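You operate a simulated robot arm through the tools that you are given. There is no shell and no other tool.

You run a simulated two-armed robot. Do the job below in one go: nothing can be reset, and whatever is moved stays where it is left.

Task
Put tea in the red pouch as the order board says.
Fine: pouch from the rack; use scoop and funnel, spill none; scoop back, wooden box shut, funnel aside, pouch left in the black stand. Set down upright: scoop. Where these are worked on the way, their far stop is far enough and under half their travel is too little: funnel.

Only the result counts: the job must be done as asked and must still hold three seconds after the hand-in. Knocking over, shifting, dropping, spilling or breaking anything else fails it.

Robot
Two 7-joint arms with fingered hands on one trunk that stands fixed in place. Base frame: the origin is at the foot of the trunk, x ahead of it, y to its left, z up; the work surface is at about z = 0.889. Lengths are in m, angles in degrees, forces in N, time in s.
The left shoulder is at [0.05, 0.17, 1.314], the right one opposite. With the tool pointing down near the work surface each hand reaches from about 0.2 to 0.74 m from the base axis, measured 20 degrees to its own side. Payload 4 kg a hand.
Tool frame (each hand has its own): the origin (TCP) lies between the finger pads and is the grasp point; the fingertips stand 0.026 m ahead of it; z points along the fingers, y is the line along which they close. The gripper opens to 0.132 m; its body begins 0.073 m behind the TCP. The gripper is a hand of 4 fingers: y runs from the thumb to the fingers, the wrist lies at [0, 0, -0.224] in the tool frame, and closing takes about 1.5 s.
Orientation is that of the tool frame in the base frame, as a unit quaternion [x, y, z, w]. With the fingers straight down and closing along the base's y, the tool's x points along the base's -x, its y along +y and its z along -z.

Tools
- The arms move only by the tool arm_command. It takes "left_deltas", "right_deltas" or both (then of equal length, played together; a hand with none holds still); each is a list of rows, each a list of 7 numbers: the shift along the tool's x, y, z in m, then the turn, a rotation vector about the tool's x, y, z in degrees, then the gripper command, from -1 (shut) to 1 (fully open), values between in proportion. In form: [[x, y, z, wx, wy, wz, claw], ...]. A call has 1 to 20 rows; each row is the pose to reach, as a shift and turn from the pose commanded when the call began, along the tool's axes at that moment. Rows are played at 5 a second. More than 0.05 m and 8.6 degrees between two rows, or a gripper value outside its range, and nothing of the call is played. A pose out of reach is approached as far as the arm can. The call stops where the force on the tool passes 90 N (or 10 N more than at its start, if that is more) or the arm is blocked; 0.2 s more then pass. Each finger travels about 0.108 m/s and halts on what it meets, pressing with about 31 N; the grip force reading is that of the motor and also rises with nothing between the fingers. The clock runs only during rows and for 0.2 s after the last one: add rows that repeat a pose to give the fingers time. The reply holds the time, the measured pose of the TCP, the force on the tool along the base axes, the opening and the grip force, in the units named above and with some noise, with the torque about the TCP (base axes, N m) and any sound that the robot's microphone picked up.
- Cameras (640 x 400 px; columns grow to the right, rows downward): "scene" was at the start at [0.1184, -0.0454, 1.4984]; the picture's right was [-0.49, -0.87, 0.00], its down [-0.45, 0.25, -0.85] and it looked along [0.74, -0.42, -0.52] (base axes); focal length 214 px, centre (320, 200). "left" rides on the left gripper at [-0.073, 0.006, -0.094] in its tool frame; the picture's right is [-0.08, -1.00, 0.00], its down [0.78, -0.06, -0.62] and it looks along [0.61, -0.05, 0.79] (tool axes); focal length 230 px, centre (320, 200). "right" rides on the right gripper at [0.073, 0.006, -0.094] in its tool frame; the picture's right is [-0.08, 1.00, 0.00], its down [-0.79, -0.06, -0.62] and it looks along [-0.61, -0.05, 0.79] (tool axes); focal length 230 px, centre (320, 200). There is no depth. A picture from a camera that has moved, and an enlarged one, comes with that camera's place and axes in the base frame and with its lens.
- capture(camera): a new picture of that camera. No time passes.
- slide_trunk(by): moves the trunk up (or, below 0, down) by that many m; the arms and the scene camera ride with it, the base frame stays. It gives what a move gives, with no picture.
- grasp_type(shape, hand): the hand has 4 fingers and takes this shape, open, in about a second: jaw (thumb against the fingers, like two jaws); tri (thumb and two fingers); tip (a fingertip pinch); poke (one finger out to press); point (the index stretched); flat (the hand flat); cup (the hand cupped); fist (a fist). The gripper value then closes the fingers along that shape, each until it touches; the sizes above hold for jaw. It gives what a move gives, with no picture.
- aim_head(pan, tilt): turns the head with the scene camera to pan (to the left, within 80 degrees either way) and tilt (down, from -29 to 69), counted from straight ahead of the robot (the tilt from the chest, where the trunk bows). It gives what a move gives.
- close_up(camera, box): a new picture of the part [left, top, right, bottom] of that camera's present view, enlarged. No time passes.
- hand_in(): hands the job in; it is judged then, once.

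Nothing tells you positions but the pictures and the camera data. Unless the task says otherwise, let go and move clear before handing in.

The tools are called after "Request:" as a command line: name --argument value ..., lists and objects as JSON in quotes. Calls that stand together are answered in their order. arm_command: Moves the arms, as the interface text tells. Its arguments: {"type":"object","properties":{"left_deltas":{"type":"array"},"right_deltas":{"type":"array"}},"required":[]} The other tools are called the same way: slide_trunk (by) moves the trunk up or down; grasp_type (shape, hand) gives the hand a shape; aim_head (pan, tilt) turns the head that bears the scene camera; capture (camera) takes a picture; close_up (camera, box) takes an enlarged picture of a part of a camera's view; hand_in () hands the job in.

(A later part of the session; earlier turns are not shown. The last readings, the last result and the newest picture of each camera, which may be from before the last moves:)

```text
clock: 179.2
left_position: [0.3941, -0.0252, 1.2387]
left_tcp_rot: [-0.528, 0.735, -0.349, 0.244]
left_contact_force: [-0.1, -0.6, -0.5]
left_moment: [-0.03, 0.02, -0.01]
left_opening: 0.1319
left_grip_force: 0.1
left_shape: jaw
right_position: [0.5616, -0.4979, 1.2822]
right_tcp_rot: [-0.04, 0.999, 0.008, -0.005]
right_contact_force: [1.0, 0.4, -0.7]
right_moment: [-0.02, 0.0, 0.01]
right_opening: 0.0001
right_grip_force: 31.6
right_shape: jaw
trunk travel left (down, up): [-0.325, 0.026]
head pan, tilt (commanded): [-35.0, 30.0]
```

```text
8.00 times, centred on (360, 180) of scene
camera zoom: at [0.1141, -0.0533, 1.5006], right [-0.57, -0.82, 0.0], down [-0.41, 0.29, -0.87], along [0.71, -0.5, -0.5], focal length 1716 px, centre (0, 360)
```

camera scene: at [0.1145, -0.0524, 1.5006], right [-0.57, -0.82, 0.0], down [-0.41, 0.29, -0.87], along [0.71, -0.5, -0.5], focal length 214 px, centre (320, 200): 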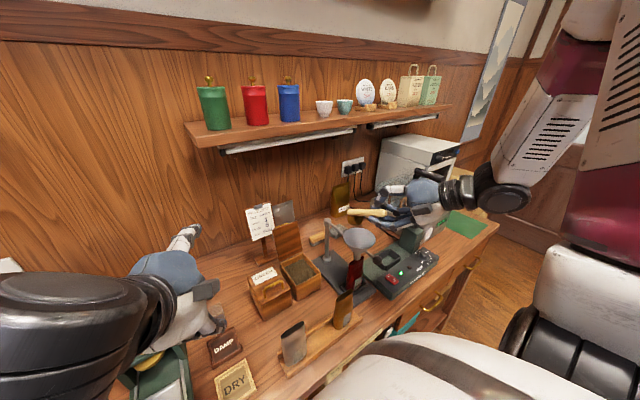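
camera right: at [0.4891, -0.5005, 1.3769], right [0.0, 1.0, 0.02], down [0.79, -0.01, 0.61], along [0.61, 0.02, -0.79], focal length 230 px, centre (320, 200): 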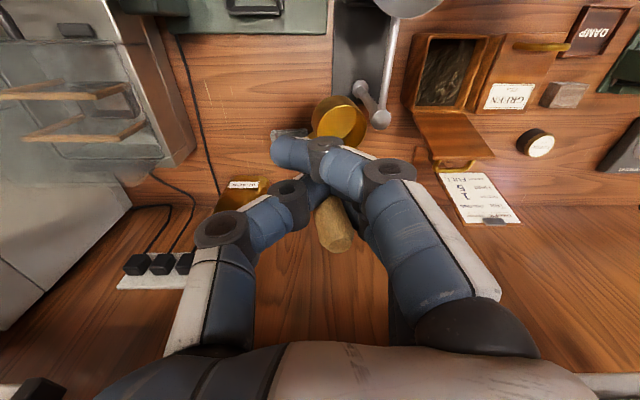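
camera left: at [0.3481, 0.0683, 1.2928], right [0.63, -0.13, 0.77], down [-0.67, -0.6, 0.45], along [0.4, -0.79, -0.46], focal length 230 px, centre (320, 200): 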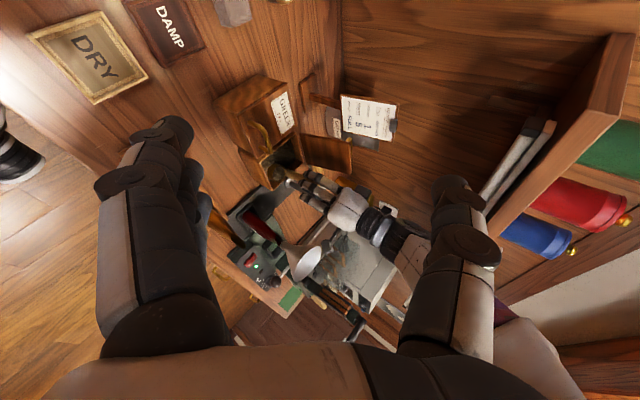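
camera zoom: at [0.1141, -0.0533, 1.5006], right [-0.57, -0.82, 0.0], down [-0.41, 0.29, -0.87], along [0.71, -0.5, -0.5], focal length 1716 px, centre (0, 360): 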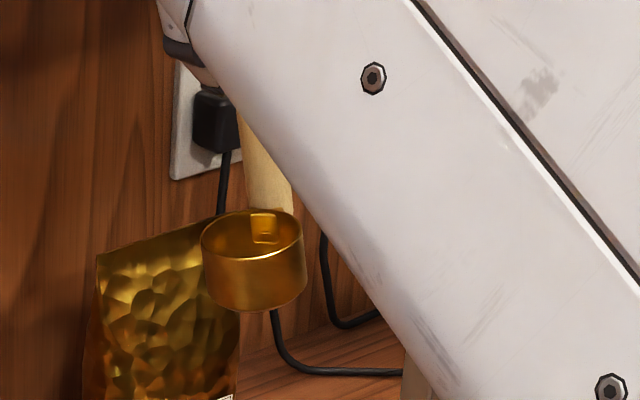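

The scoop leans about 9° and its cup direction needs another 40° clockwise to match its original pose. I correct both while moving over its original spot.

Request:
arm_command --right_deltas '[[-0.0005, -0.01, 0.005, -1.4, -0.5, 7, -1], [-0.001, -0.02, 0.015, -2.9, -1.1, 14, -1], [-0.0016, -0.03, 0.03, -4.3, -1.6, 21, -1], [-0.0021, -0.04, 0.047, -5.7, -2.2, 28, -1], [-0.0027, -0.047, 0.065, -7.2, -2.8, 35, -1], [-0.0032, -0.0517, 0.0813, -8.6, -3.3, 41.9, -1], [-0.0032, -0.0517, 0.0813, -8.6, -3.3, 41.9, -1]]'

Request:
capture --camera "right"

Request:
close_up --camera "left" --box '[280, 180, 400, 280]'

Request:
close_up --camera "scene" --box '[320, 160, 400, 250]'

```text
clock: 180.8
left_position: [0.3951, -0.0261, 1.237]
left_tcp_rot: [-0.528, 0.735, -0.348, 0.243]
left_contact_force: [0.3, -0.2, -0.5]
left_moment: [-0.01, 0.04, 0.02]
left_opening: 0.1319
left_grip_force: 0.1
left_shape: jaw
right_position: [0.5686, -0.5486, 1.2006]
right_tcp_rot: [0.32, 0.944, 0.081, 0.018]
right_contact_force: [-0.2, 0.0, -0.4]
right_moment: [-0.02, 0.01, 0.03]
right_opening: 0.0
right_grip_force: 30.9
right_shape: jaw
trunk travel left (down, up): [-0.325, 0.026]
head pan, tilt (commanded): [-35.0, 30.0]
```

```text
taken
camera right: at [0.5054, -0.5127, 1.2951], right [0.66, 0.73, 0.16], down [0.53, -0.61, 0.58], along [0.53, -0.3, -0.8], focal length 230 px, centre (320, 200)
```

right: 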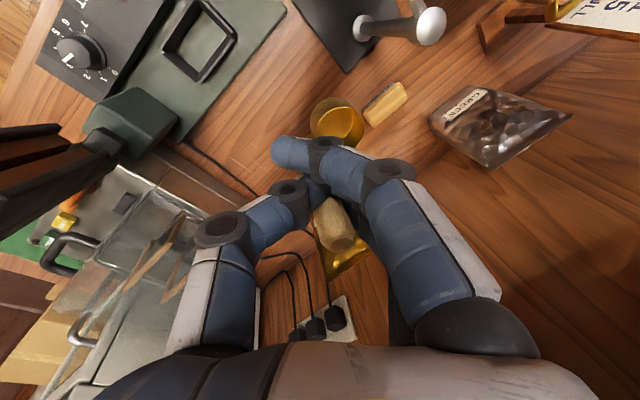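

```text
4.00 times, centred on (340, 230) of left
camera zoom: at [0.348, 0.0687, 1.2929], right [0.63, -0.13, 0.77], down [-0.67, -0.6, 0.45], along [0.4, -0.79, -0.46], focal length 920 px, centre (240, 80)
```

zoom: 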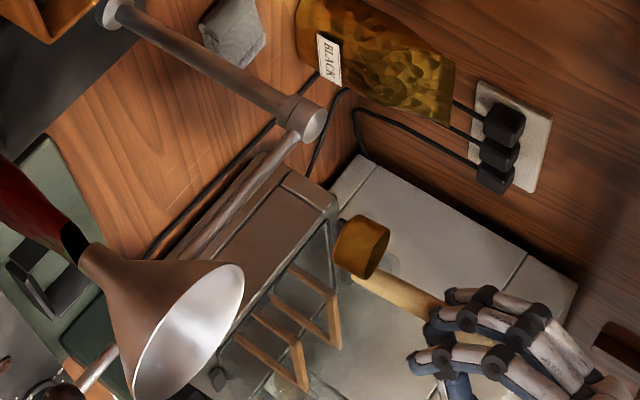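

```text
4.44 times, centred on (360, 205) of scene
camera zoom: at [0.114, -0.0533, 1.5007], right [-0.57, -0.82, 0.0], down [-0.41, 0.29, -0.87], along [0.71, -0.5, -0.5], focal length 953 px, centre (142, 178)
```

zoom: 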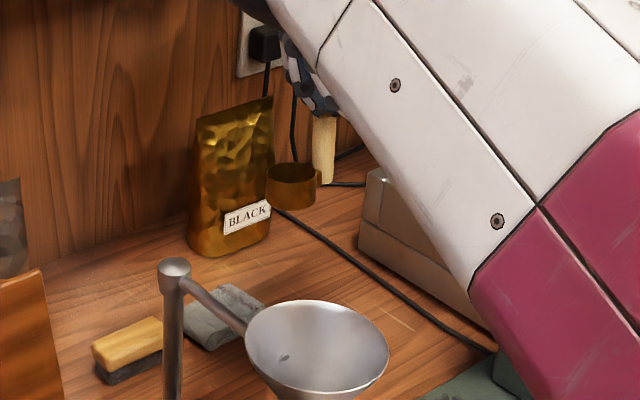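

The scoop is vertical again with the cup over its original spot (0.576, −0.519). I turn 28° so the handle is behind it as before, and lower toward the table.

Request:
arm_command --right_deltas '[[-0.0024, -0.001, 0.012, 0.1, 0.8, -4.6, -1], [-0.0049, -0.004, 0.035, 0.2, 1.5, -9.2, -1], [-0.0073, -0.008, 0.065, 0.3, 2.3, -13.8, -1], [-0.0097, -0.011, 0.095, 0.35, 3.1, -18.4, -1], [-0.0122, -0.014, 0.125, 0.4, 3.8, -23, -1], [-0.0146, -0.0165, 0.15, 0.5, 4.6, -27.6, -1], [-0.0146, -0.0174, 0.1592, 0.5, 4.6, -27.6, -1], [-0.0146, -0.0174, 0.1592, 0.5, 4.6, -27.6, -1]]'

Request:
capture --camera "right"

Request:
close_up --camera "left" --box '[270, 180, 370, 260]'

Request:
close_up --camera "scene" --box '[320, 180, 400, 270]'

```text
clock: 182.6
left_position: [0.3941, -0.0259, 1.2398]
left_tcp_rot: [-0.528, 0.735, -0.349, 0.243]
left_contact_force: [0.2, -0.7, -0.5]
left_moment: [-0.01, 0.01, 0.04]
left_opening: 0.132
left_grip_force: 0.0
left_shape: jaw
right_position: [0.5835, -0.5497, 1.04]
right_tcp_rot: [0.08, 0.993, 0.083, -0.002]
right_contact_force: [-0.4, -0.9, -0.7]
right_moment: [-0.03, 0.02, 0.02]
right_opening: 0.0002
right_grip_force: 31.3
right_shape: jaw
trunk travel left (down, up): [-0.325, 0.026]
head pan, tilt (commanded): [-35.0, 30.0]
```

```text
taken
camera right: at [0.5112, -0.5484, 1.135], right [0.24, 0.96, 0.16], down [0.76, -0.29, 0.58], along [0.61, -0.01, -0.8], focal length 230 px, centre (320, 200)
```

right: 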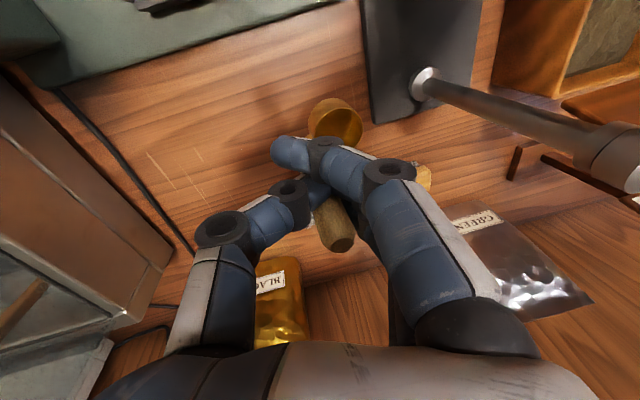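

```text
5.00 times, centred on (320, 220) of left
camera zoom: at [0.3481, 0.0684, 1.2929], right [0.63, -0.13, 0.77], down [-0.67, -0.6, 0.45], along [0.4, -0.79, -0.46], focal length 1150 px, centre (320, 100)
```

zoom: 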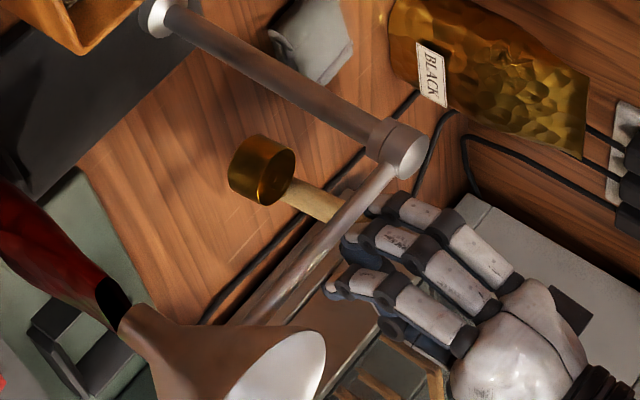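

```text
4.44 times, centred on (360, 225) of scene
camera zoom: at [0.1142, -0.0536, 1.5006], right [-0.57, -0.82, 0.0], down [-0.41, 0.29, -0.87], along [0.71, -0.5, -0.5], focal length 953 px, centre (142, 89)
```

zoom: 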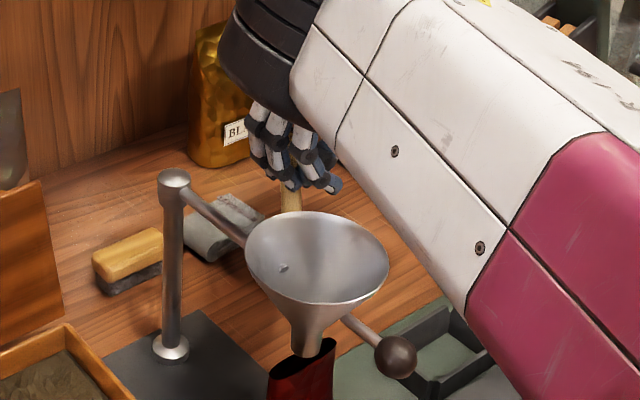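

Almost down. I check the cup's level once more.

Request:
close_up --camera "right" --box '[290, 70, 390, 160]'

Request:
close_up --camera "left" --box '[295, 200, 335, 232]'

```text
4.44 times, centred on (340, 115) of right
camera zoom: at [0.5112, -0.5484, 1.135], right [0.24, 0.96, 0.16], down [0.76, -0.29, 0.58], along [0.61, -0.01, -0.8], focal length 1022 px, centre (231, 578)
```

zoom: 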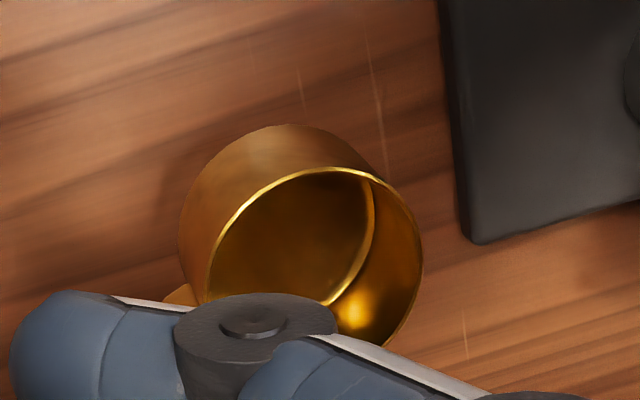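

```text
12.50 times, centred on (315, 216) of left
camera zoom: at [0.3481, 0.0684, 1.2929], right [0.63, -0.13, 0.77], down [-0.67, -0.6, 0.45], along [0.4, -0.79, -0.46], focal length 2876 px, centre (382, 0)
```

zoom: 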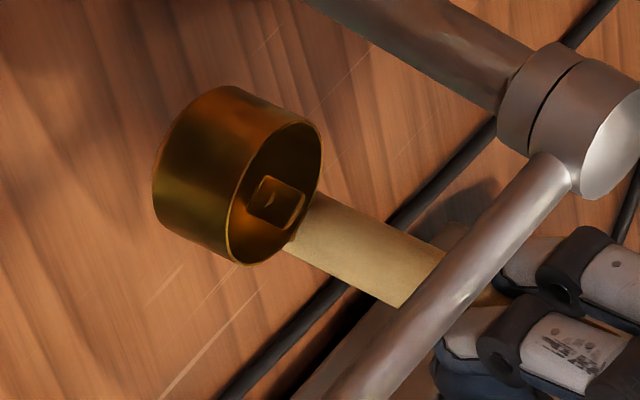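

Level within a degree or two. I lower the last few centimetres, slowing as it nears the table.

Request:
arm_command --right_deltas '[[-0.0002, -0.0016, 0.0098, 0, 0, 0, -1], [-0.0003, -0.0033, 0.0197, 0, 0, 0, -1], [-0.0005, -0.0049, 0.0295, 0, 0, 0, -1], [-0.0006, -0.006, 0.0364, 0, 0, 0, -1], [-0.0007, -0.0066, 0.0404, 0, 0, 0, -1], [-0.0007, -0.0066, 0.0404, 0, 0, 0, -1]]'

Request:
close_up --camera "left" --box '[285, 195, 335, 235]'

Request:
close_up --camera "right" --box '[270, 60, 410, 180]'

```text
clock: 184.0
left_position: [0.3937, -0.0252, 1.2386]
left_tcp_rot: [-0.528, 0.736, -0.348, 0.243]
left_contact_force: [0.6, -1.0, 0.7]
left_moment: [-0.01, -0.03, 0.01]
left_opening: 0.1319
left_grip_force: 0.1
left_shape: jaw
right_position: [0.5837, -0.5495, 1.0001]
right_tcp_rot: [0.081, 0.993, 0.083, -0.002]
right_contact_force: [0.1, -0.5, -1.5]
right_moment: [0.0, 0.01, 0.0]
right_opening: 0.0
right_grip_force: 31.2
right_shape: jaw
trunk travel left (down, up): [-0.325, 0.026]
head pan, tilt (commanded): [-35.0, 30.0]
```

```text
10.00 times, centred on (310, 215) of left
camera zoom: at [0.348, 0.0686, 1.2929], right [0.63, -0.13, 0.77], down [-0.67, -0.6, 0.45], along [0.4, -0.79, -0.46], focal length 2301 px, centre (420, 50)
```

zoom: 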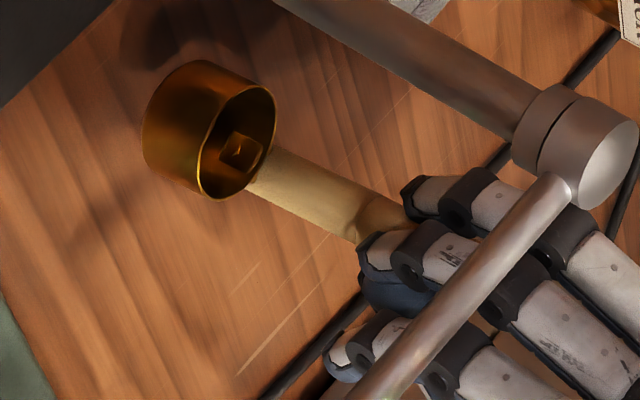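

```text
3.33 times, centred on (340, 120) of right
camera zoom: at [0.5106, -0.5472, 1.0947], right [0.24, 0.96, 0.16], down [0.76, -0.29, 0.58], along [0.61, -0.02, -0.79], focal length 767 px, centre (253, 467)
```

zoom: 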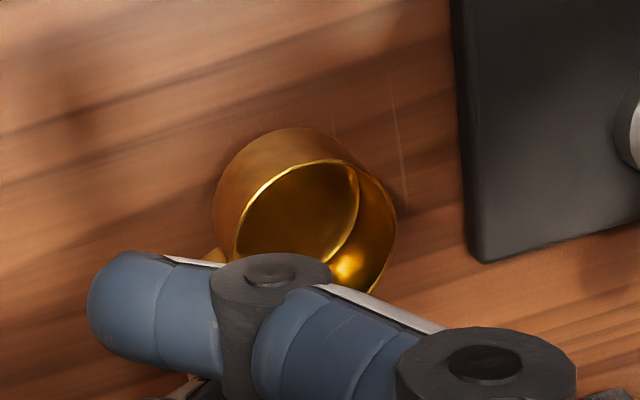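

It hovers just above the table, leaning a few degrees toward +x and about 1–2 cm off its old spot. I correct both before touching down.

Request:
arm_command --right_deltas '[[0.007, 0.0002, -0.001, -0.3, -1.9, -0.3, -1], [0.014, 0.0005, -0.001, -0.7, -3.9, -0.7, -1], [0.0207, 0.0007, -0.001, -1, -5.8, -1, -1], [0.0207, 0.0007, -0.001, -1, -5.8, -1, -1]]'

Request:
close_up --camera "left" --box '[285, 195, 335, 235]'

Request:
close_up --camera "right" --box '[270, 60, 410, 180]'

```text
clock: 185.0
left_position: [0.3952, -0.0258, 1.2386]
left_tcp_rot: [-0.528, 0.735, -0.349, 0.243]
left_contact_force: [-0.3, 0.7, 0.5]
left_moment: [0.02, 0.0, 0.0]
left_opening: 0.1318
left_grip_force: 0.1
left_shape: jaw
right_position: [0.5634, -0.5453, 1.0017]
right_tcp_rot: [0.076, 0.992, 0.088, 0.05]
right_contact_force: [-0.7, 0.9, -0.2]
right_moment: [0.01, -0.02, -0.05]
right_opening: 0.0001
right_grip_force: 31.2
right_shape: jaw
trunk travel left (down, up): [-0.325, 0.026]
head pan, tilt (commanded): [-35.0, 30.0]
```

```text
10.00 times, centred on (310, 215) of left
camera zoom: at [0.3482, 0.0683, 1.2929], right [0.63, -0.13, 0.77], down [-0.67, -0.6, 0.45], along [0.4, -0.79, -0.46], focal length 2301 px, centre (420, 50)
```

zoom: 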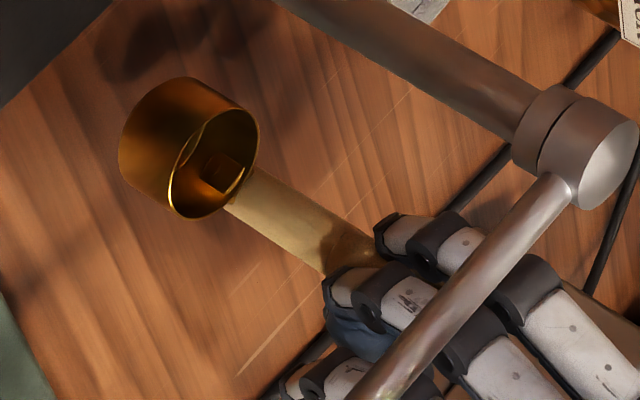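

```text
3.33 times, centred on (340, 120) of right
camera zoom: at [0.4817, -0.5431, 1.0879], right [0.22, 0.96, 0.19], down [0.69, -0.29, 0.66], along [0.69, -0.01, -0.73], focal length 767 px, centre (253, 467)
```

zoom: 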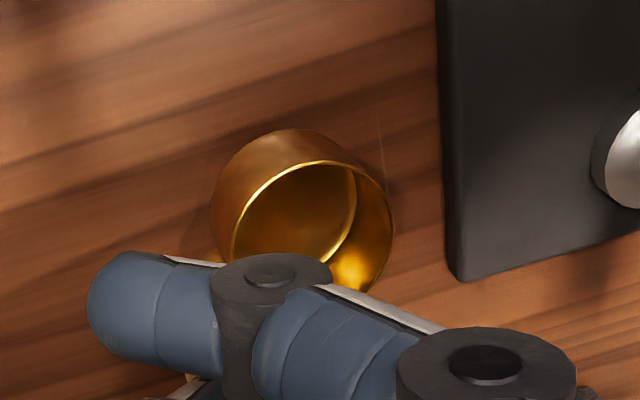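

Upright now and within a centimetre of its old position. I lower by millimetres until it touches.

Request:
arm_command --right_deltas '[[0.0042, -0.0013, 0.0034, 0, 0, 0, -1], [0.0046, -0.0021, 0.0073, 0, 0, 0, -1], [0.0048, -0.0025, 0.0093, 0, 0, 0, -1], [0.0048, -0.0025, 0.0093, 0, 0, 0, -1]]'

Request:
close_up --camera "left" --box '[285, 195, 335, 235]'

```text
clock: 186.0
left_position: [0.3945, -0.0242, 1.2396]
left_tcp_rot: [-0.528, 0.736, -0.348, 0.244]
left_contact_force: [0.9, -0.6, 0.0]
left_moment: [0.01, 0.0, 0.01]
left_opening: 0.1321
left_grip_force: 0.1
left_shape: jaw
right_position: [0.559, -0.5459, 0.9912]
right_tcp_rot: [0.076, 0.992, 0.087, 0.05]
right_contact_force: [0.1, -0.6, -1.0]
right_moment: [-0.03, 0.03, 0.01]
right_opening: 0.0
right_grip_force: 31.0
right_shape: jaw
trunk travel left (down, up): [-0.325, 0.026]
head pan, tilt (commanded): [-35.0, 30.0]
```

```text
10.00 times, centred on (310, 215) of left
camera zoom: at [0.3481, 0.0685, 1.2929], right [0.63, -0.13, 0.77], down [-0.67, -0.6, 0.45], along [0.4, -0.79, -0.46], focal length 2301 px, centre (420, 50)
```

zoom: 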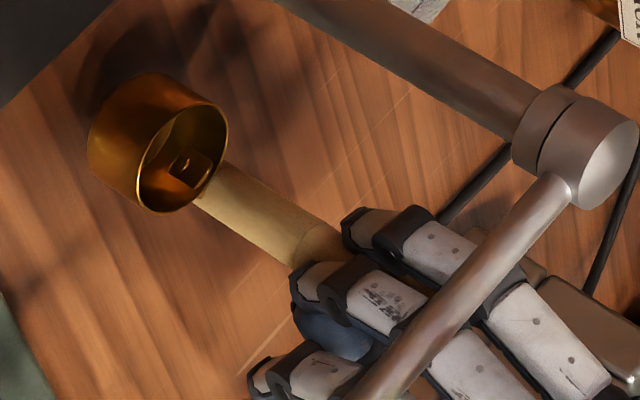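

No contact yet; I continue down in 2–3 mm steps.

Request:
arm_command --right_deltas '[[0.0002, -0.0005, 0.0029, 0, 0, 0, -1], [0.0005, -0.0011, 0.0059, 0, 0, 0, -1], [0.0005, -0.0011, 0.0059, 0, 0, 0, -1]]'

Request:
close_up --camera "left" --box '[285, 195, 335, 235]'

```text
clock: 186.8
left_position: [0.3948, -0.0253, 1.2381]
left_tcp_rot: [-0.527, 0.736, -0.349, 0.242]
left_contact_force: [-0.1, 0.0, -0.3]
left_moment: [-0.01, -0.01, -0.03]
left_opening: 0.1318
left_grip_force: 0.1
left_shape: jaw
right_position: [0.5606, -0.5438, 0.9858]
right_tcp_rot: [0.076, 0.992, 0.087, 0.05]
right_contact_force: [0.0, 0.1, -1.2]
right_moment: [0.03, 0.02, 0.02]
right_opening: 0.0
right_grip_force: 30.8
right_shape: jaw
trunk travel left (down, up): [-0.325, 0.026]
head pan, tilt (commanded): [-35.0, 30.0]
```

```text
10.00 times, centred on (310, 215) of left
camera zoom: at [0.3481, 0.0686, 1.2929], right [0.63, -0.13, 0.77], down [-0.67, -0.6, 0.45], along [0.4, -0.79, -0.46], focal length 2301 px, centre (420, 50)
```

zoom: 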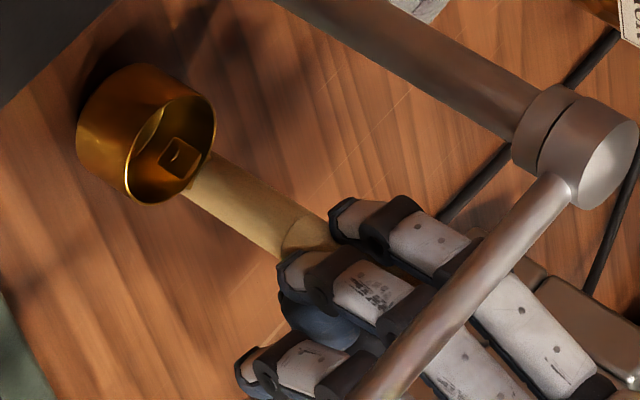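

Still slightly above; a few more millimetres.

Request:
arm_command --right_deltas '[[0.0002, -0.0005, 0.0029, 0, 0, 0, -1], [0.0005, -0.0011, 0.0059, 0, 0, 0, -1], [0.0005, -0.0011, 0.0059, 0, 0, 0, -1]]'

Request:
close_up --camera "left" --box '[280, 190, 330, 230]'

Request:
close_up --camera "right" --box '[270, 60, 410, 180]'

```text
clock: 187.6
left_position: [0.3947, -0.025, 1.2377]
left_tcp_rot: [-0.527, 0.736, -0.349, 0.244]
left_contact_force: [0.3, -0.2, -0.5]
left_moment: [0.02, 0.0, 0.0]
left_opening: 0.132
left_grip_force: 0.0
left_shape: jaw
right_position: [0.5592, -0.5446, 0.9804]
right_tcp_rot: [0.075, 0.992, 0.087, 0.05]
right_contact_force: [0.1, -0.9, 1.3]
right_moment: [-0.01, -0.02, -0.04]
right_opening: 0.0
right_grip_force: 31.2
right_shape: jaw
trunk travel left (down, up): [-0.325, 0.026]
head pan, tilt (commanded): [-35.0, 30.0]
```

```text
10.00 times, centred on (305, 210) of left
camera zoom: at [0.348, 0.0686, 1.2929], right [0.63, -0.13, 0.77], down [-0.67, -0.6, 0.45], along [0.4, -0.79, -0.46], focal length 2301 px, centre (470, 100)
```

zoom: 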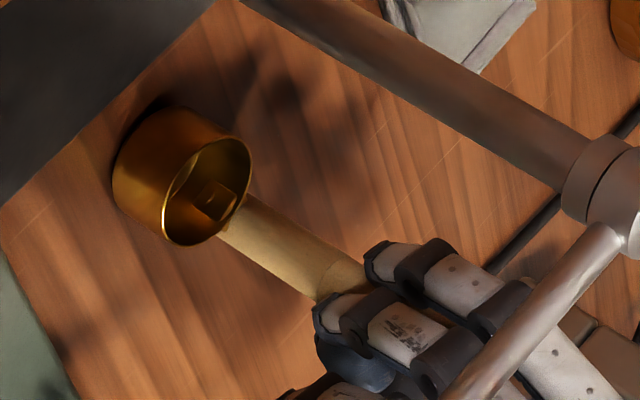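

```text
3.33 times, centred on (340, 120) of right
camera zoom: at [0.4776, -0.5443, 1.0662], right [0.22, 0.96, 0.19], down [0.69, -0.29, 0.66], along [0.69, -0.01, -0.73], focal length 767 px, centre (253, 467)
```

zoom: 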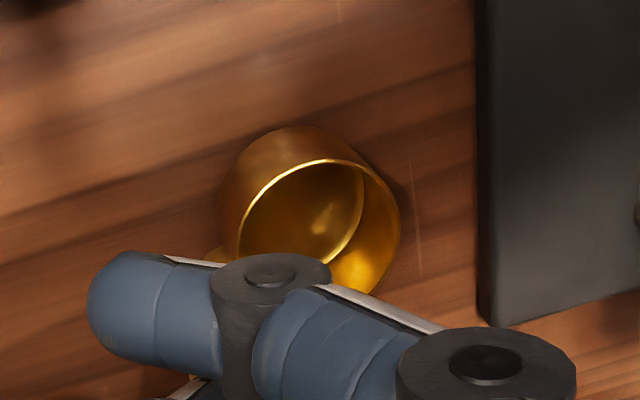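

It has touched down. I release very gradually.

Request:
arm_command --right_deltas '[[0, 0, 0, 0, 0, 0, -0.96], [0, 0, 0, 0, 0, 0, -0.92], [0, 0, 0, 0, 0, 0, -0.88], [0, 0, 0, 0, 0, 0, -0.84], [0, 0, 0, 0, 0, 0, -0.8], [0, 0, 0, 0, 0, 0, -0.75], [0, 0, 0, 0, 0, 0, -0.7], [0, 0, 0, 0, 0, 0, -0.65], [0, 0, 0, 0, 0, 0, -0.6], [0, 0, 0, 0, 0, 0, -0.5], [0, 0, 0, 0, 0, 0, -0.4], [0, 0, 0, 0, 0, 0, -0.3], [0, 0, 0, 0, 0, 0, -0.3]]'

Request:
close_up --camera "left" --box '[280, 190, 340, 240]'

Request:
close_up --camera "right" --box '[240, 60, 420, 220]'

```text
clock: 190.4
left_position: [0.3942, -0.0252, 1.2378]
left_tcp_rot: [-0.527, 0.736, -0.349, 0.243]
left_contact_force: [-0.7, -0.2, -0.1]
left_moment: [-0.02, 0.03, -0.02]
left_opening: 0.1316
left_grip_force: 0.1
left_shape: jaw
right_position: [0.5579, -0.5472, 0.9799]
right_tcp_rot: [0.075, 0.992, 0.087, 0.05]
right_contact_force: [0.0, 0.3, -0.2]
right_moment: [0.02, -0.03, 0.06]
right_opening: 0.0457
right_grip_force: 0.1
right_shape: jaw
trunk travel left (down, up): [-0.325, 0.026]
head pan, tilt (commanded): [-35.0, 30.0]
```

```text
8.00 times, centred on (310, 215) of left
camera zoom: at [0.348, 0.0686, 1.2929], right [0.63, -0.13, 0.77], down [-0.67, -0.6, 0.45], along [0.4, -0.79, -0.46], focal length 1841 px, centre (400, 80)
```

zoom: 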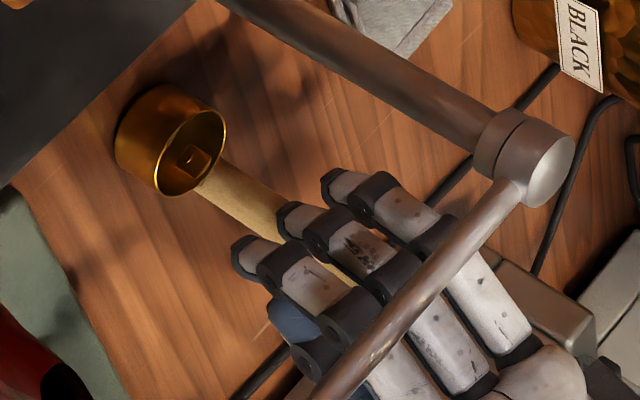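

```text
2.50 times, centred on (330, 140) of right
camera zoom: at [0.4775, -0.5442, 1.0662], right [0.22, 0.96, 0.19], down [0.69, -0.29, 0.66], along [0.69, -0.01, -0.73], focal length 575 px, centre (295, 350)
```

zoom: 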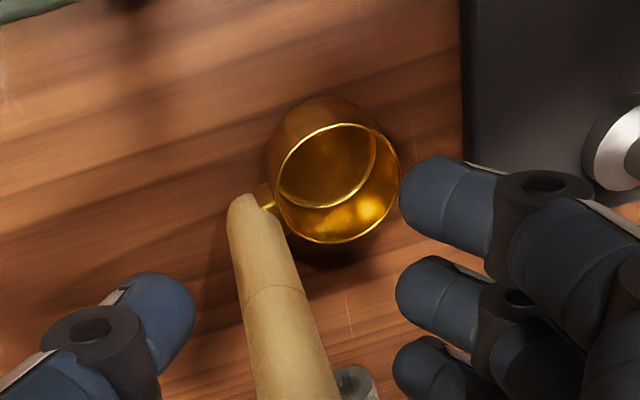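

The scoop stands upright on its own. I lift the open hand straight up off it.

Request:
arm_command --right_deltas '[[-0.001, 0.0022, -0.0118, 0, 0, 0, -0.3], [-0.0026, 0.0055, -0.0294, 0, 0, 0, -0.3], [-0.0052, 0.0109, -0.0588, 0, 0, 0, -0.3], [-0.0078, 0.0164, -0.0882, 0, 0, 0, -0.3], [-0.0103, 0.0219, -0.1176, 0, 0, 0, -0.3], [-0.0137, 0.0292, -0.1568, 0, 0, 0, -0.1], [-0.0172, 0.0364, -0.196, 0, 0, 0, 0.2], [-0.0189, 0.04, -0.2156, 0, 0, 0, 0.2]]'

Request:
close_up --camera "left" --box '[250, 170, 370, 270]'

Request:
capture --camera "right"

Request:
close_up --camera "scene" --box '[260, 160, 420, 300]'

```text
clock: 192.2
left_position: [0.3942, -0.0246, 1.2383]
left_tcp_rot: [-0.527, 0.736, -0.349, 0.243]
left_contact_force: [0.7, -0.4, 0.2]
left_moment: [-0.01, 0.02, -0.01]
left_opening: 0.1319
left_grip_force: 0.0
left_shape: jaw
right_position: [0.5579, -0.5454, 1.2012]
right_tcp_rot: [0.075, 0.992, 0.088, 0.049]
right_contact_force: [0.5, 0.7, 0.2]
right_moment: [0.03, 0.01, -0.02]
right_opening: 0.0787
right_grip_force: 0.0
right_shape: jaw
trunk travel left (down, up): [-0.325, 0.026]
head pan, tilt (commanded): [-35.0, 30.0]
```

```text
4.00 times, centred on (310, 220) of left
camera zoom: at [0.3479, 0.0687, 1.2929], right [0.63, -0.13, 0.77], down [-0.67, -0.6, 0.45], along [0.4, -0.79, -0.46], focal length 920 px, centre (360, 120)
```

zoom: 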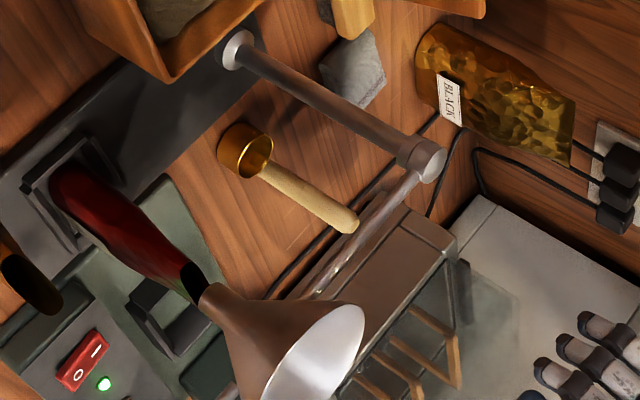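

```text
taken
camera right: at [0.4765, -0.5432, 1.2873], right [0.22, 0.96, 0.19], down [0.69, -0.29, 0.66], along [0.69, -0.01, -0.73], focal length 230 px, centre (320, 200)
```

right: 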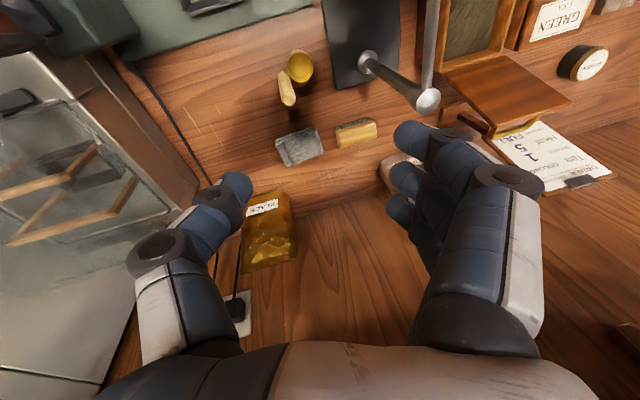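

```text
2.86 times, centred on (340, 230) of scene
camera zoom: at [0.114, -0.0532, 1.5006], right [-0.57, -0.82, 0.0], down [-0.41, 0.29, -0.87], along [0.71, -0.5, -0.5], focal length 613 px, centre (263, 114)
```

zoom: 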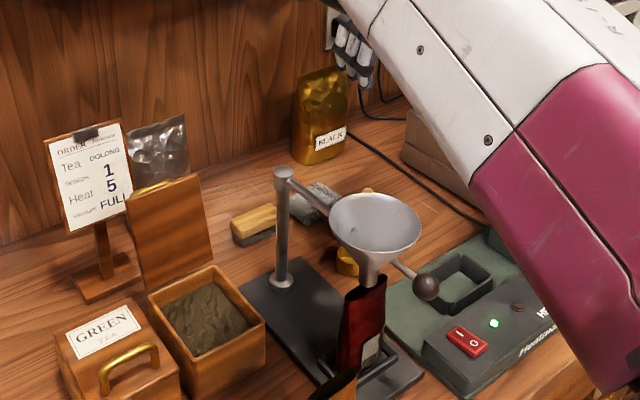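

The scoop is back in its place, upright. Next the funnel: I bring the right hand over its rod again to swing it aside.

Request:
arm_command --right_deltas '[[0.008, 0.018, 0.0, 1.7, 0.9, -1.4, 0.2], [0.02, 0.043, 0.006, 3.4, 1.9, -2.9, 0.2], [0.032, 0.07, 0.013, 5.5, 3, -4.7, 0.2], [0.045, 0.097, 0.02, 8, 4.5, -6.8, 0.2], [0.0557, 0.1207, 0.0278, 10.1, 5.6, -8.6, 0.2], [0.0557, 0.1207, 0.0278, 10.1, 5.6, -8.6, 0.2]]'

Request:
capture --camera "right"

```text
clock: 193.6
left_position: [0.3948, -0.0251, 1.237]
left_tcp_rot: [-0.527, 0.736, -0.348, 0.243]
left_contact_force: [0.1, 1.3, 0.2]
left_moment: [0.01, -0.01, 0.01]
left_opening: 0.132
left_grip_force: 0.0
left_shape: jaw
right_position: [0.5201, -0.4244, 1.1879]
right_tcp_rot: [0.014, 1.0, 0.003, -0.001]
right_contact_force: [0.9, -0.3, -0.4]
right_moment: [-0.03, 0.0, -0.04]
right_opening: 0.0787
right_grip_force: 0.0
right_shape: jaw
trunk travel left (down, up): [-0.325, 0.026]
head pan, tilt (commanded): [-35.0, 30.0]
```

```text
taken
camera right: at [0.4471, -0.4167, 1.2808], right [0.11, 0.99, 0.01], down [0.78, -0.09, 0.61], along [0.61, -0.06, -0.79], focal length 230 px, centre (320, 200)
```

right: 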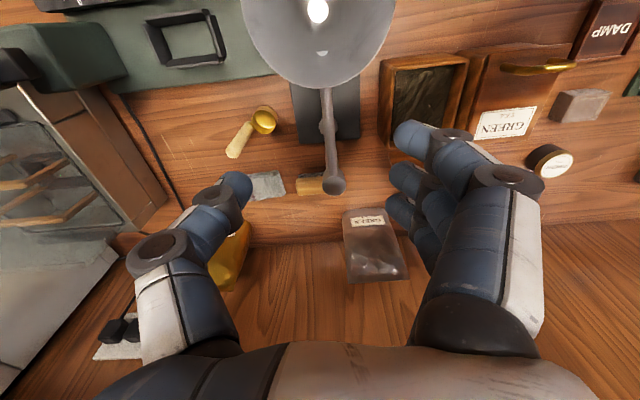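

The rod is under the hand. I descend, cage it and check.

Request:
arm_command --right_deltas '[[0, 0.005, 0.02, 0, 0, 0.8, 0.2], [0, 0.009, 0.05, 0, 0, 1.6, 0.2], [0, 0.009, 0.08, 0, 0, 1.6, 0.2], [0, 0.009, 0.105, 0, 0, 1.6, 0.2], [0, 0.009, 0.105, 0, 0, 1.6, 0.2], [0, 0.009, 0.105, 0, 0, 1.6, -0.3], [0, 0.009, 0.105, 0, 0, 1.6, -0.75], [0, 0.009, 0.105, 0, 0, 1.6, -0.75]]'

Request:
capture --camera "right"

```text
clock: 195.4
left_position: [0.3958, -0.0249, 1.2375]
left_tcp_rot: [-0.528, 0.735, -0.349, 0.243]
left_contact_force: [-0.1, -0.5, -0.8]
left_moment: [0.03, 0.01, 0.01]
left_opening: 0.1317
left_grip_force: 0.1
left_shape: jaw
right_position: [0.522, -0.4147, 1.0873]
right_tcp_rot: [0.029, 1.0, 0.003, 0.002]
right_contact_force: [-0.4, -0.6, -0.5]
right_moment: [0.01, -0.01, 0.01]
right_opening: 0.0171
right_grip_force: 0.1
right_shape: jaw
trunk travel left (down, up): [-0.325, 0.026]
head pan, tilt (commanded): [-35.0, 30.0]
```

```text
taken
camera right: at [0.4482, -0.4049, 1.1799], right [0.13, 0.99, 0.01], down [0.78, -0.11, 0.62], along [0.61, -0.08, -0.79], focal length 230 px, centre (320, 200)
```

right: 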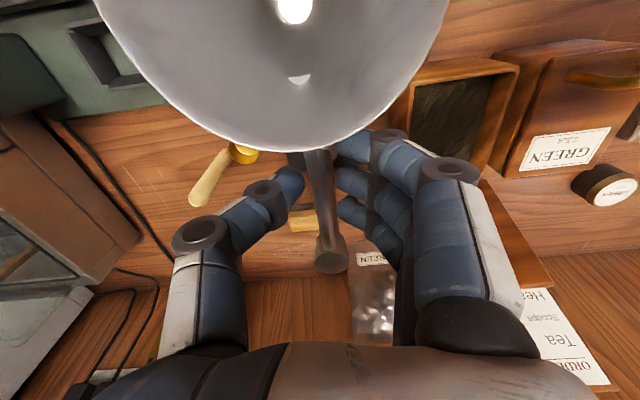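

The rod is caged. I swing the funnel counter-clockwise round its post, back aside.

Request:
arm_command --right_deltas '[[-0.0002, -0.0053, 0, 0, 0, -5, -0.75], [-0.0009, -0.0106, 0, 0, 0, -10, -0.75], [-0.0021, -0.0158, 0, 0, 0, -15, -0.75], [-0.0037, -0.0209, 0, 0, 0, -20, -0.75], [-0.0057, -0.0258, 0, 0, 0, -25, -0.75], [-0.0082, -0.0305, 0, 0, 0, -30, -0.75], [-0.011, -0.035, 0, 0, 0, -35, -0.75], [-0.0143, -0.0392, 0, 0, 0, -40, -0.75], [-0.0179, -0.0431, 0, 0, 0, -45, -0.75], [-0.0218, -0.0467, 0, 0, 0, -50, -0.75], [-0.026, -0.05, 0, 0, 0, -55, -0.75], [-0.0305, -0.0528, 0, 0, 0, -60, -0.75], [-0.0352, -0.0553, 0, 0, 0, -65, -0.75], [-0.0401, -0.0573, 0, 0, 0, -70, -0.75], [-0.0442, -0.0586, 0, 0, 0, -74, -0.75], [-0.0483, -0.0597, 0, 0, 0, -78, -0.75], [-0.0483, -0.0597, 0, 0, 0, -78, -0.75]]'

Request:
capture --camera "right"

Request:
close_up --camera "scene" --box '[280, 150, 440, 280]'

Request:
close_up --camera "left" --box '[240, 170, 400, 310]'

```text
clock: 199.0
left_position: [0.394, -0.0262, 1.2381]
left_tcp_rot: [-0.528, 0.735, -0.349, 0.243]
left_contact_force: [-0.1, 0.3, 0.1]
left_moment: [0.0, 0.0, 0.01]
left_opening: 0.1319
left_grip_force: 0.0
left_shape: jaw
right_position: [0.5719, -0.4661, 1.0852]
right_tcp_rot: [-0.618, 0.786, -0.002, 0.0]
right_contact_force: [0.3, 0.0, -0.5]
right_moment: [-0.02, -0.02, 0.0]
right_opening: 0.0169
right_grip_force: 0.0
right_shape: jaw
trunk travel left (down, up): [-0.325, 0.026]
head pan, tilt (commanded): [-35.0, 30.0]
```

```text
taken
camera right: at [0.5488, -0.5354, 1.1788], right [-0.95, 0.31, 0.0], down [0.24, 0.75, 0.62], along [0.19, 0.58, -0.79], focal length 230 px, centre (320, 200)
```

right: 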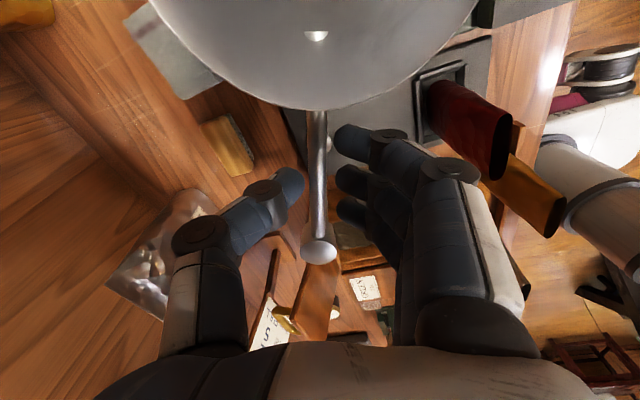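

```text
3.08 times, centred on (360, 215) of scene
camera zoom: at [0.114, -0.0533, 1.5006], right [-0.57, -0.82, 0.0], down [-0.41, 0.29, -0.87], along [0.71, -0.5, -0.5], focal length 660 px, centre (197, 154)
```

zoom: 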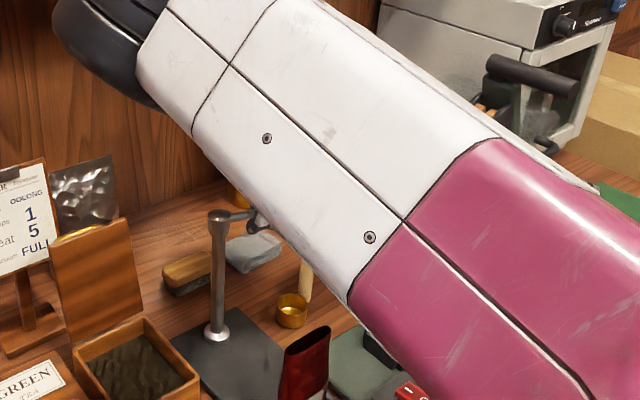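

```text
2.86 times, centred on (320, 240) of left
camera zoom: at [0.348, 0.0686, 1.2929], right [0.63, -0.13, 0.77], down [-0.67, -0.6, 0.45], along [0.4, -0.79, -0.46], focal length 657 px, centre (320, 86)
```

zoom: 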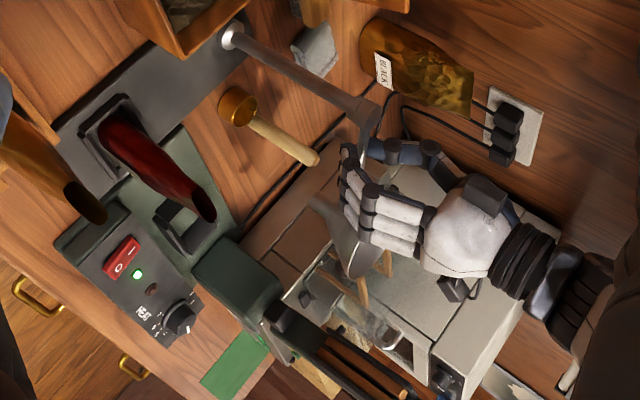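

The funnel is aside again and the scoop is undisturbed. I open and lift off the rod.

Request:
arm_command --right_deltas '[[0, 0, 0, 0, 0, 0, -0.3], [0, 0, 0, 0, 0, 0, 0.2], [0, 0, -0.01, 0, 0, 0, 0.2], [0, 0, -0.04, 0, 0, 0, 0.2], [0, 0, -0.08, 0, 0, 0, 0.2], [0, 0, -0.12, 0, 0, 0, 0.2], [0, 0, -0.12, 0, 0, 0, 0.2]]'

Request:
capture --camera "right"

Request:
close_up --camera "left" --box '[240, 170, 400, 310]'

Request:
close_up --camera "right" --box '[300, 0, 560, 200]'

```text
clock: 200.6
left_position: [0.3946, -0.0264, 1.2392]
left_tcp_rot: [-0.528, 0.735, -0.349, 0.243]
left_contact_force: [0.1, -0.4, -0.3]
left_moment: [-0.01, -0.03, 0.01]
left_opening: 0.1318
left_grip_force: 0.0
left_shape: jaw
right_position: [0.5718, -0.4683, 1.2056]
right_tcp_rot: [-0.617, 0.787, -0.001, -0.001]
right_contact_force: [-0.1, -0.1, 0.0]
right_moment: [0.01, 0.01, -0.01]
right_opening: 0.0789
right_grip_force: 0.1
right_shape: jaw
trunk travel left (down, up): [-0.325, 0.026]
head pan, tilt (commanded): [-35.0, 30.0]
```

```text
taken
camera right: at [0.5486, -0.5383, 1.298], right [-0.95, 0.31, 0.0], down [0.25, 0.75, 0.62], along [0.19, 0.58, -0.79], focal length 230 px, centre (320, 200)
```

right: 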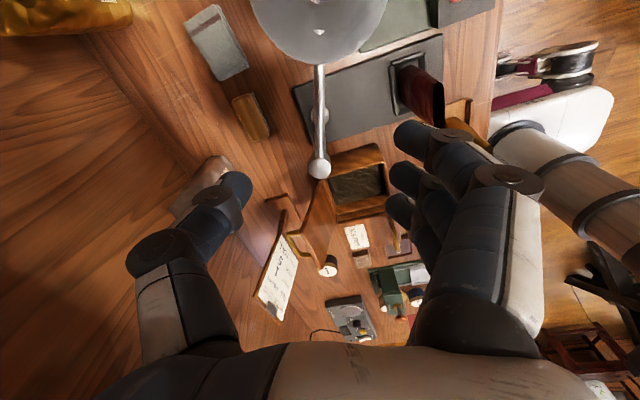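

```text
2.86 times, centred on (320, 240) of left
camera zoom: at [0.3484, 0.0685, 1.2928], right [0.63, -0.13, 0.77], down [-0.67, -0.6, 0.45], along [0.4, -0.79, -0.46], focal length 657 px, centre (320, 86)
```

zoom: 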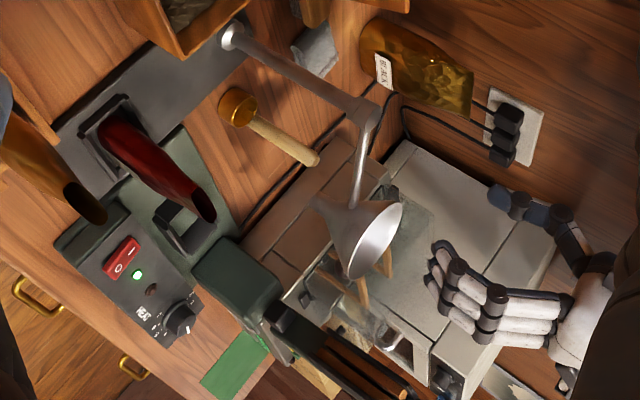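

```text
2.00 times, centred on (430, 100) of right
camera zoom: at [0.5486, -0.5383, 1.298], right [-0.95, 0.31, 0.0], down [0.25, 0.75, 0.62], along [0.19, 0.58, -0.79], focal length 460 px, centre (100, 400)
```

zoom: 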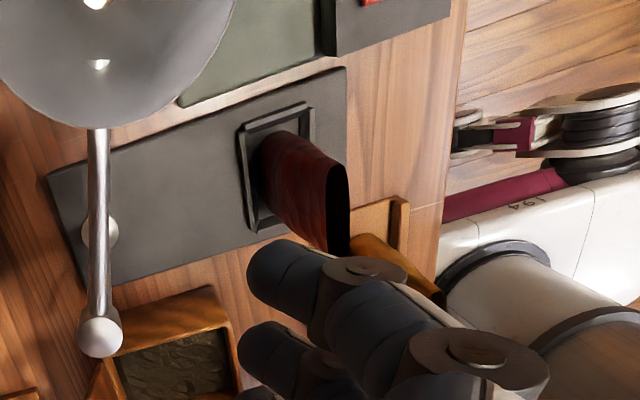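

All in place: scoop upright, funnel aside, pouch in the stand. Last is the box lid; I look at it to plan the closing.

Request:
close_up --camera "left" --box '[230, 100, 370, 210]'

Request:
close_up --camera "scene" --box '[240, 190, 340, 310]'

Request:
close_up --camera "right" --box '[240, 130, 420, 290]'

```text
3.64 times, centred on (300, 155) of left
camera zoom: at [0.3484, 0.0685, 1.2928], right [0.63, -0.13, 0.77], down [-0.67, -0.6, 0.45], along [0.4, -0.79, -0.46], focal length 837 px, centre (393, 364)
```

zoom: 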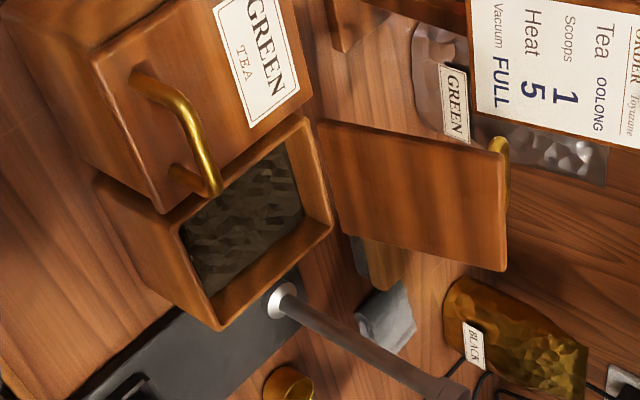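

```text
3.33 times, centred on (290, 250) of scene
camera zoom: at [0.1145, -0.0535, 1.5006], right [-0.57, -0.82, 0.0], down [-0.41, 0.29, -0.87], along [0.71, -0.5, -0.5], focal length 715 px, centre (420, 33)
```

zoom: 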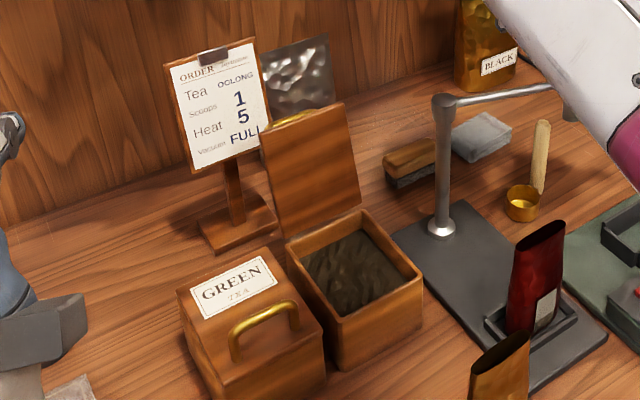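

```text
2.50 times, centred on (330, 210) of right
camera zoom: at [0.5486, -0.5383, 1.298], right [-0.95, 0.31, 0.0], down [0.25, 0.75, 0.62], along [0.19, 0.58, -0.79], focal length 575 px, centre (295, 175)
```

zoom: 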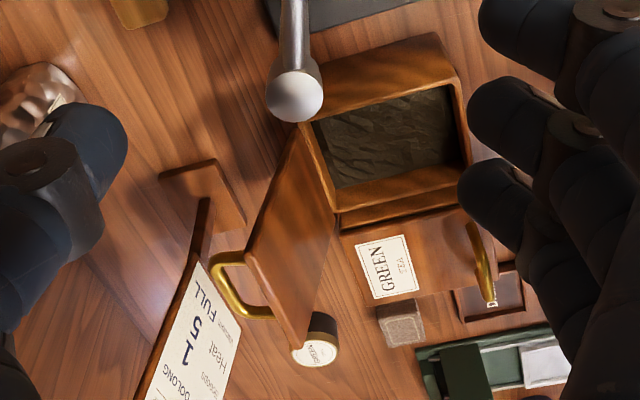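

The lid stands about 104° open, with its handle on the back near the top edge. A single outstretched finger should hook it without touching the handle's legs, so I try the "point" shape in free air.

Request:
grasp_type --hand "right" --shape "point"

Request:
arm_command --right_deltas '[[0, 0, 0, 0, 0, 0, 0], [0, 0, 0, 0, 0, 0, -1], [0, 0, 0, 0, 0, 0, -1], [0, 0, 0, 0, 0, 0, -1], [0, 0, 0, 0, 0, 0, -1]]'

Request:
capture --camera "right"

Request:
close_up --camera "left" --box '[320, 180, 440, 300]'

```text
clock: 201.5
left_position: [0.3954, -0.0255, 1.2394]
left_tcp_rot: [-0.527, 0.736, -0.349, 0.242]
left_contact_force: [0.4, 0.3, 0.0]
left_moment: [0.0, 0.01, 0.01]
left_opening: 0.1317
left_grip_force: 0.1
left_shape: jaw
right_position: [0.5714, -0.4697, 1.2042]
right_tcp_rot: [-0.617, 0.787, -0.001, 0.0]
right_contact_force: [0.2, -0.9, 0.9]
right_moment: [-0.02, 0.03, 0.02]
right_opening: 0.126
right_grip_force: 0.0
right_shape: point
trunk travel left (down, up): [-0.325, 0.026]
head pan, tilt (commanded): [-35.0, 30.0]
```

```text
clock: 202.7
left_position: [0.3948, -0.0242, 1.238]
left_tcp_rot: [-0.527, 0.736, -0.348, 0.243]
left_contact_force: [0.1, 0.6, 0.2]
left_moment: [-0.04, 0.0, -0.02]
left_opening: 0.1319
left_grip_force: 0.0
left_shape: jaw
right_position: [0.5719, -0.4683, 1.2045]
right_tcp_rot: [-0.617, 0.787, -0.001, 0.0]
right_contact_force: [-0.3, 0.4, -0.5]
right_moment: [-0.01, -0.01, -0.01]
right_opening: 0.1261
right_grip_force: 0.0
right_shape: point
trunk travel left (down, up): [-0.325, 0.026]
head pan, tilt (commanded): [-35.0, 30.0]
```

```text
taken
camera right: at [0.5482, -0.5382, 1.2979], right [-0.95, 0.31, 0.0], down [0.24, 0.75, 0.62], along [0.19, 0.58, -0.79], focal length 230 px, centre (320, 200)
```

right: 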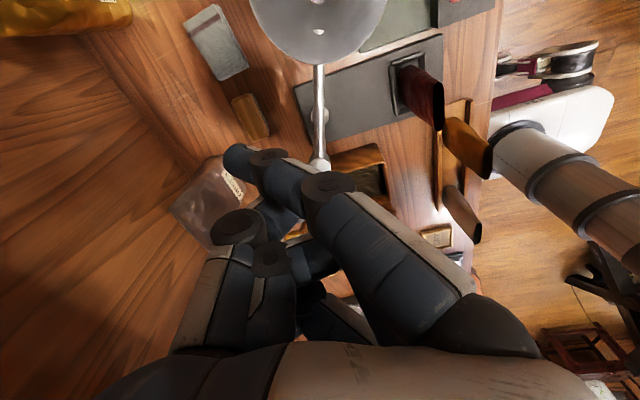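

```text
3.33 times, centred on (380, 240) of left
camera zoom: at [0.348, 0.0686, 1.2929], right [0.63, -0.13, 0.77], down [-0.67, -0.6, 0.45], along [0.4, -0.79, -0.46], focal length 767 px, centre (120, 67)
```

zoom: 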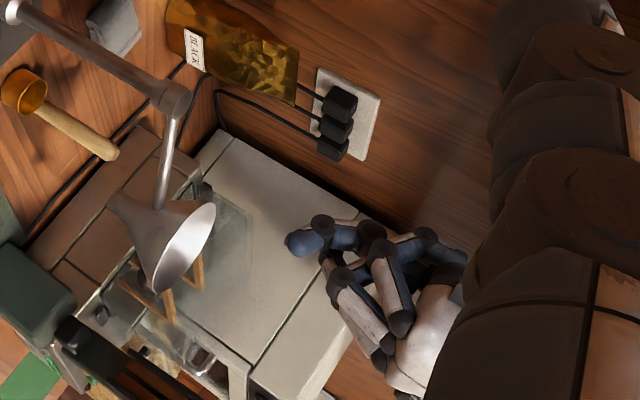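

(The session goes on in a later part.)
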